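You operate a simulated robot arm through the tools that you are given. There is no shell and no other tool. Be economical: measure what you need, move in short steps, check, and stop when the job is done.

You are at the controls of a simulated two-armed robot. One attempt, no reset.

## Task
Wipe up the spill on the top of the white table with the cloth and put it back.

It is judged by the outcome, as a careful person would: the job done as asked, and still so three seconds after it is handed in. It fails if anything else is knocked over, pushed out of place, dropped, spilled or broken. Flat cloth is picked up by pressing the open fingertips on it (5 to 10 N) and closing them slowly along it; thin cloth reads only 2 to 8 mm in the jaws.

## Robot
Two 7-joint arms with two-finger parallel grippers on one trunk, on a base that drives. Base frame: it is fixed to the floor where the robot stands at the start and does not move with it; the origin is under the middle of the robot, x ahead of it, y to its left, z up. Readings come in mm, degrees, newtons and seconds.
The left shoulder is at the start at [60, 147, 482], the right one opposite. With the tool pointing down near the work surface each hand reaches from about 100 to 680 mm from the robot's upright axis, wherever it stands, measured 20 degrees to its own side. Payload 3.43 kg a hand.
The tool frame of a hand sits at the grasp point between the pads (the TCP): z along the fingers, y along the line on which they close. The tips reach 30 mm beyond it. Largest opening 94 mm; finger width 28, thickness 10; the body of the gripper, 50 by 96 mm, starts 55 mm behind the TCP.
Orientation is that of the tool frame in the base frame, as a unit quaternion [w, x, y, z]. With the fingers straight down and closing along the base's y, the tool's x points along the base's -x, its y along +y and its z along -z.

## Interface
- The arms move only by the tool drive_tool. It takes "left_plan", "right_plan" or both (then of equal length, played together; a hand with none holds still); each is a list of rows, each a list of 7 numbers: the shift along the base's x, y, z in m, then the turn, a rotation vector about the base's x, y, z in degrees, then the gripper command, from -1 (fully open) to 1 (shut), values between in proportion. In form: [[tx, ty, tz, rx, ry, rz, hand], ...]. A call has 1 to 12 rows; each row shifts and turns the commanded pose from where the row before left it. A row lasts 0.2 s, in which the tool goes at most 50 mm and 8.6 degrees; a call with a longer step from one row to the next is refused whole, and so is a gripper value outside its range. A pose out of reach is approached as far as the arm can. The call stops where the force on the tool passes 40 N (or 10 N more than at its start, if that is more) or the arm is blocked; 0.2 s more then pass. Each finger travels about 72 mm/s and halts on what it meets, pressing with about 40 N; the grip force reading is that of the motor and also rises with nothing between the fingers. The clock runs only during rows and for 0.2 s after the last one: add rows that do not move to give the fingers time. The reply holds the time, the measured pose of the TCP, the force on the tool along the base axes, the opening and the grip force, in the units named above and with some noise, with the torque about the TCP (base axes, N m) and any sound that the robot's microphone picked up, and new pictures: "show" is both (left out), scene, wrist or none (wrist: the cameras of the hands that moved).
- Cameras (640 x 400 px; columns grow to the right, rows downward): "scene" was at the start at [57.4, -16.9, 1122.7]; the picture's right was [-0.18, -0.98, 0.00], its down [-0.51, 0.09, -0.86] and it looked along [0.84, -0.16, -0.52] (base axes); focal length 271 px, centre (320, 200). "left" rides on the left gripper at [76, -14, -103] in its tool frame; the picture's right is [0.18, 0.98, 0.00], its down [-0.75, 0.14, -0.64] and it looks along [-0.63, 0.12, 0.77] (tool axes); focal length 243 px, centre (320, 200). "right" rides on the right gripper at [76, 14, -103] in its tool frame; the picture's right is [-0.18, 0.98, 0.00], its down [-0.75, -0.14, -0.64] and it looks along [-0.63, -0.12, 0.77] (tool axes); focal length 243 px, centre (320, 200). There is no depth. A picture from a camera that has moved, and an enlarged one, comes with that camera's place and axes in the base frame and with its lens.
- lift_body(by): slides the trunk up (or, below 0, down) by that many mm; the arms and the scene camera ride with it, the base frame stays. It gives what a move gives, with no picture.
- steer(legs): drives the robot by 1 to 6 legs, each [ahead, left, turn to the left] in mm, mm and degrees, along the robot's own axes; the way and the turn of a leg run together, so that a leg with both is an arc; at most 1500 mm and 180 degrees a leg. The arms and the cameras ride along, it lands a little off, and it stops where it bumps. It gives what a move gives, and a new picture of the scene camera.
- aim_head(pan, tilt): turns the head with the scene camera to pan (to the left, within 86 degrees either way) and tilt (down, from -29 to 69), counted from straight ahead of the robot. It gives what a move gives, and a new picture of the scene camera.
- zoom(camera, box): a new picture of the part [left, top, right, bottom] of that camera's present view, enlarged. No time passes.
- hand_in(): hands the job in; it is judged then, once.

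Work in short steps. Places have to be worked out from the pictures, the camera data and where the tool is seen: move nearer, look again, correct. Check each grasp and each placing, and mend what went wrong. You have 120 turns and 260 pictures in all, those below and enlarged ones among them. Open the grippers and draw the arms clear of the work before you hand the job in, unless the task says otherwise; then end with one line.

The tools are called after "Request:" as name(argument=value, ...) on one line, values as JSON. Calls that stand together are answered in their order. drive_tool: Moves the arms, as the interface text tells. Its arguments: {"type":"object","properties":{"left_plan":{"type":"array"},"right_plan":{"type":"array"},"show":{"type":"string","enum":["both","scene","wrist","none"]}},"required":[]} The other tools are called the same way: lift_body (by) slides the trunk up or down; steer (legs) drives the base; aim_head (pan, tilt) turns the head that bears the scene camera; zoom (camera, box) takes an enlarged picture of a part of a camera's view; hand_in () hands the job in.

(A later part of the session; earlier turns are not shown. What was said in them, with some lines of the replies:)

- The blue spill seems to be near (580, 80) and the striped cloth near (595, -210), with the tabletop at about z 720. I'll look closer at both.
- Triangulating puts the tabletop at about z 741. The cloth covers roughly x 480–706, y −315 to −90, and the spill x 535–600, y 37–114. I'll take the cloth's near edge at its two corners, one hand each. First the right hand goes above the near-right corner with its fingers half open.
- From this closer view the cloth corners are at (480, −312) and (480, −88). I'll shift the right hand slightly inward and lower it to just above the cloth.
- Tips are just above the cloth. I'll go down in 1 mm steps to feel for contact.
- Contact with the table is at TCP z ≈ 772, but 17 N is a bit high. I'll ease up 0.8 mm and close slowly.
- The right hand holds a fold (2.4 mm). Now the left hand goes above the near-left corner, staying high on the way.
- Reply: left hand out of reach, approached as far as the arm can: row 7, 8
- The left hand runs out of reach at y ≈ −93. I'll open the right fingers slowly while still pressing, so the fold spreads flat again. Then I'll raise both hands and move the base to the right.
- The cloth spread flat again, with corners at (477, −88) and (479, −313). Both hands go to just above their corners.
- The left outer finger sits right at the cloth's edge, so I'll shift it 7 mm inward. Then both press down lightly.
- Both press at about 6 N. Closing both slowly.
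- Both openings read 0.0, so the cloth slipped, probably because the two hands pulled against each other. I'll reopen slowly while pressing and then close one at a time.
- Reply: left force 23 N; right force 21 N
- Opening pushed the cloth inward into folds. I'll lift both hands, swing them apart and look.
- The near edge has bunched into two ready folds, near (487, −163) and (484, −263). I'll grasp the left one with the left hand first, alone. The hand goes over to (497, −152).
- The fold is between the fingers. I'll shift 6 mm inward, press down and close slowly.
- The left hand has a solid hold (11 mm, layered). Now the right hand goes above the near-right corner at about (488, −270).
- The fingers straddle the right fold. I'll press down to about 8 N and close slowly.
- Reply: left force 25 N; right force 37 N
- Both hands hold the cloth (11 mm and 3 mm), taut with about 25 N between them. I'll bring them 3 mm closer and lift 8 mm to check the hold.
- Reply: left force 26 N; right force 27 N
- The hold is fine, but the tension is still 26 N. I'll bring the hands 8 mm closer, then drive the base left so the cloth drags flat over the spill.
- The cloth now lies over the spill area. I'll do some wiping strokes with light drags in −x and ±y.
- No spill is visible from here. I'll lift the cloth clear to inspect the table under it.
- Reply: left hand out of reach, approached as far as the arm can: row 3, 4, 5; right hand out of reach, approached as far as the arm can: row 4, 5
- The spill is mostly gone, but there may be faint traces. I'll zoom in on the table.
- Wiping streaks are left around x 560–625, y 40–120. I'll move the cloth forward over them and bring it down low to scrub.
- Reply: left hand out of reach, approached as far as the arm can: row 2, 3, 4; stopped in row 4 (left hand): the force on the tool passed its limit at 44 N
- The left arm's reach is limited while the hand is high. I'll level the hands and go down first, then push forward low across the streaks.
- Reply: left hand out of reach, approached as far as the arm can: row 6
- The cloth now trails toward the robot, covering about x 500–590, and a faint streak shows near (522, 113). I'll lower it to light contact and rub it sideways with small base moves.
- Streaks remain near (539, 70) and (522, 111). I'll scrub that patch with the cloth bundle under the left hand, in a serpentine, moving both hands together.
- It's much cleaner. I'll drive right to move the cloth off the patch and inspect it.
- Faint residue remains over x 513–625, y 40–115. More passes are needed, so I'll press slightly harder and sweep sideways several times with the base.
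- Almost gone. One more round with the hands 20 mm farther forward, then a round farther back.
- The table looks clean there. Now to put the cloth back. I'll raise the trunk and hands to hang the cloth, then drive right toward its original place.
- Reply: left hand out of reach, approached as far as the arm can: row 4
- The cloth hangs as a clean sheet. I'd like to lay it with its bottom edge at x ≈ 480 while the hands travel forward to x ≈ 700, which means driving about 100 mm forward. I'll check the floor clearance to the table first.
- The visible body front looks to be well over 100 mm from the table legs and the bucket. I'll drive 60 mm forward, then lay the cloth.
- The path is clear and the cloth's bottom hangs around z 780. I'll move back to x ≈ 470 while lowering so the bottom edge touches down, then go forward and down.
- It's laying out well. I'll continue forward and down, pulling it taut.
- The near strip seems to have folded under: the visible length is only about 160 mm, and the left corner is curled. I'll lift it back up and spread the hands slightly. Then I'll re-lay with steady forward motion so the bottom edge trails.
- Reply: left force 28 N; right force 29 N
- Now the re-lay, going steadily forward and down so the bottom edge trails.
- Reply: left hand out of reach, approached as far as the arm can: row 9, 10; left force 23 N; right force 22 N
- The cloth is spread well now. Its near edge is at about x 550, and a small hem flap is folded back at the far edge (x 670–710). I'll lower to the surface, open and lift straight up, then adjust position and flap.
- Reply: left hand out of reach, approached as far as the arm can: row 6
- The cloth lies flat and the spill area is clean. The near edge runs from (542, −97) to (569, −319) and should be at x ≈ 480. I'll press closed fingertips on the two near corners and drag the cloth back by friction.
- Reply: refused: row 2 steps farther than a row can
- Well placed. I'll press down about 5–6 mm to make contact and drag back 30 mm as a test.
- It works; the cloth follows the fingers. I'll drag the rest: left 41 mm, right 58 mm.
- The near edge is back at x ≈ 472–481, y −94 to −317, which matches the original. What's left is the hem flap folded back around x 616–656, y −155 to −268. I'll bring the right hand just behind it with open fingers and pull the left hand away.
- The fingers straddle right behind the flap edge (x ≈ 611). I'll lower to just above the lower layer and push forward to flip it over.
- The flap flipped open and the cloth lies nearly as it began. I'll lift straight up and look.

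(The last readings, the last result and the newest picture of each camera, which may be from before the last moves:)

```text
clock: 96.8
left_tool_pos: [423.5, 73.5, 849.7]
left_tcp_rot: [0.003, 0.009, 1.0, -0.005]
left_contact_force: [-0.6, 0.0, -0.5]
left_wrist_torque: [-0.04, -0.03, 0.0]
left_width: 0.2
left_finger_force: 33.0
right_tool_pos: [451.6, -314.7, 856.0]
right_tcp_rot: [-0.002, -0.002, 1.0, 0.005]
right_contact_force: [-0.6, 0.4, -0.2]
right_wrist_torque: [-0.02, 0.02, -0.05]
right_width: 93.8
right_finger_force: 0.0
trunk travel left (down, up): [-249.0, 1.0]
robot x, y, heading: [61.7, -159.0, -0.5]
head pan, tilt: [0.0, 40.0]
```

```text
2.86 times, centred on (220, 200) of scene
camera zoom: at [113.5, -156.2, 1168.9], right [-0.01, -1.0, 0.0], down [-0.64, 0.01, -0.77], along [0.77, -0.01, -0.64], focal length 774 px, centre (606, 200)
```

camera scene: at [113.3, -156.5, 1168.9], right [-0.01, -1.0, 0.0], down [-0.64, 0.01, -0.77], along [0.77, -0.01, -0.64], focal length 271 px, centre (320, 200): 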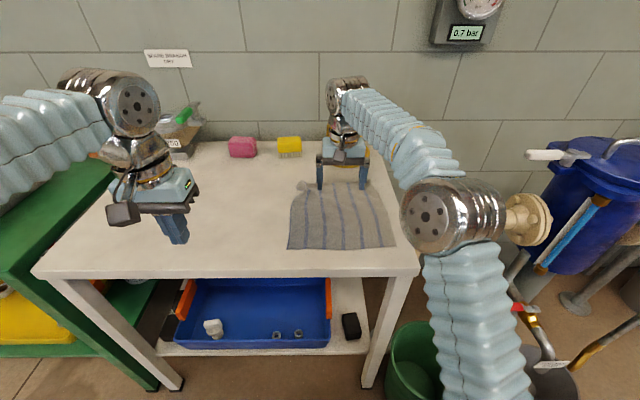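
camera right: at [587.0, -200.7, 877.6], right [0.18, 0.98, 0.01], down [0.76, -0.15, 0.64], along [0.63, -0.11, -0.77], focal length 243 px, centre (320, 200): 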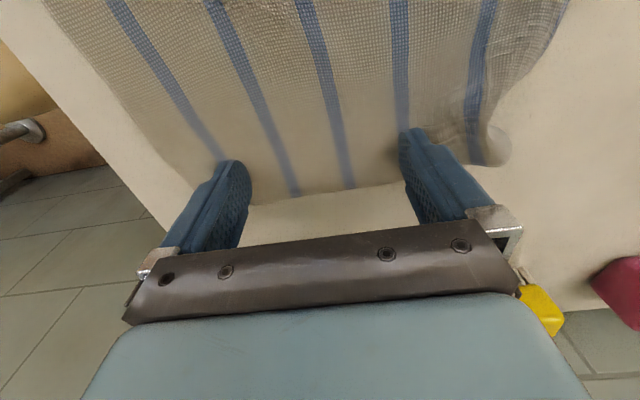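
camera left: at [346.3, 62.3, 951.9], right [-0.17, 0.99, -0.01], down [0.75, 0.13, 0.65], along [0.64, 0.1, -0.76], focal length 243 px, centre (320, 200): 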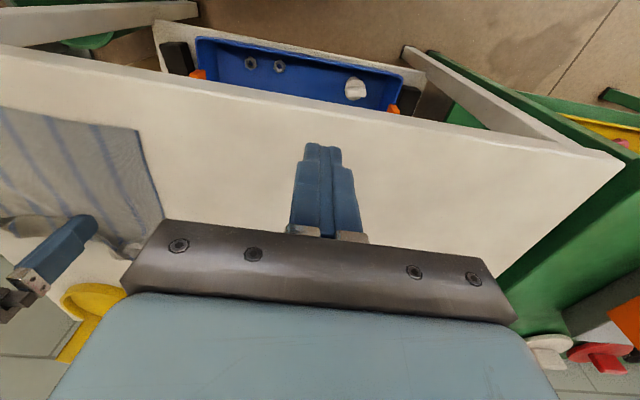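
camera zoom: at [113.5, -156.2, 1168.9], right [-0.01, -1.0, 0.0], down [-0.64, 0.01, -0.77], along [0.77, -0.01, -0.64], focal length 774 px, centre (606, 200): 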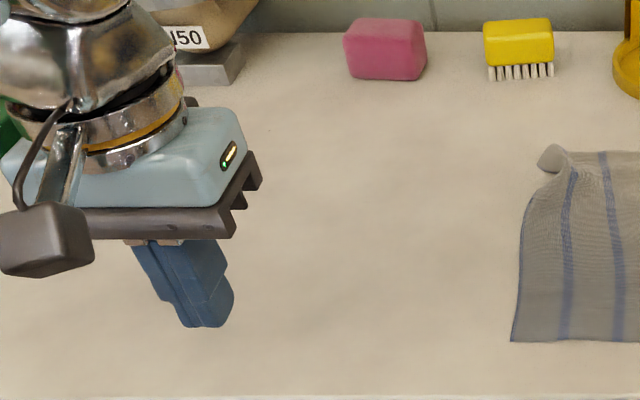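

The cloth is back in place. I'll open and retract both hands, then check the spill area closely.

Request:
drive_tool(left_plan=[[-0.02, 0.03, 0.02, 0, 0, 0, -1], [-0.02, 0.03, 0.02, 0, 0, 0, -1], [-0.02, 0.03, 0.01, 0, 0, 0, -1], [-0.02, 0.03, 0, 0, 0, 0, -1], [0, 0, 0, 0, 0, 0, -1]], right_plan=[[-0.02, -0.02, 0.02, 0, 0, 0, -1], [-0.03, -0.02, 0.02, 0, 0, 0, -1], [-0.03, -0.02, 0.01, 0, 0, 0, -1], [-0.02, -0.02, 0, 0, 0, 0, -1], [0, 0, 0, 0, 0, 0, -1]], show="scene")

Request:
zoom(camera="scene", box=[170, 175, 270, 240])

Request:
zoom(camera="left", box=[0, 0, 640, 400])

```text
clock: 98.0
left_tool_pos: [339.9, 194.2, 900.9]
left_tcp_rot: [0.004, 0.009, 1.0, -0.006]
left_contact_force: [-0.2, 0.7, 0.4]
left_wrist_torque: [-0.02, 0.0, -0.01]
left_width: 94.2
left_finger_force: 0.1
right_tool_pos: [352.2, -393.1, 905.6]
right_tcp_rot: [-0.001, -0.002, 1.0, 0.005]
right_contact_force: [0.2, 0.3, -0.7]
right_wrist_torque: [0.01, 0.02, 0.01]
right_width: 93.9
right_finger_force: 0.0
trunk travel left (down, up): [-249.0, 1.0]
robot x, y, heading: [57.3, -155.9, -0.4]
head pan, tilt: [0.0, 40.0]
camera scene: at [113.0, -156.5, 1168.9], right [-0.01, -1.0, 0.0], down [-0.64, 0.01, -0.77], along [0.77, -0.01, -0.64], focal length 271 px, centre (320, 200)
```

scene: 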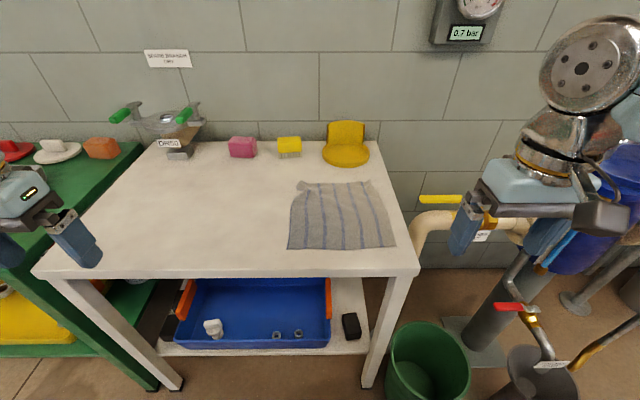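

```text
6.15 times, centred on (220, 208) of scene
camera zoom: at [113.0, -156.5, 1168.9], right [-0.01, -1.0, 0.0], down [-0.64, 0.01, -0.77], along [0.77, -0.01, -0.64], focal length 1667 px, centre (935, 154)
```

zoom: 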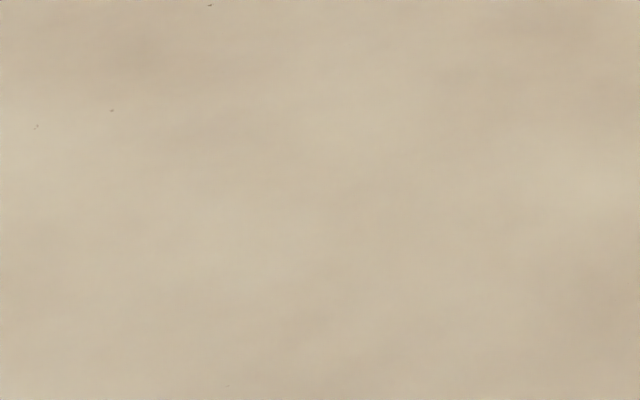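

```text
1.00 times, centred on (320, 200) of left (not enlarged: the box is as wide or as high as the picture)
camera zoom: at [264.1, 182.4, 1002.3], right [-0.17, 0.99, -0.01], down [0.75, 0.13, 0.65], along [0.64, 0.1, -0.76], focal length 243 px, centre (320, 200)
```

zoom: 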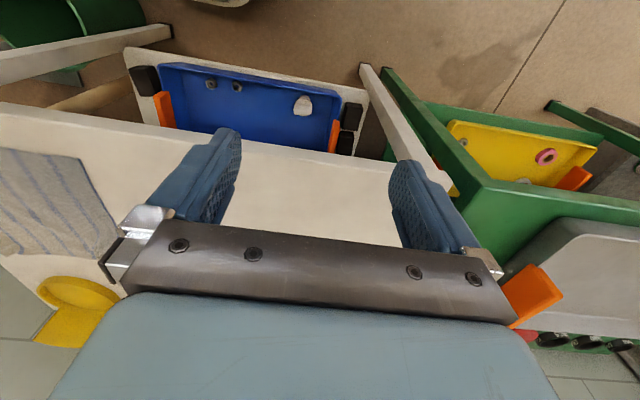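

The tabletop is clean, the cloth lies spread in its original place, nothing else has moved, and both hands are open and clear. I'm handing in.

Request:
hand_in()

```text
The job is handed in.
```

I wiped up the spill until no trace showed in a close-up. The cloth is back spread in its original place, though turned over, with slight curls at its far corners.
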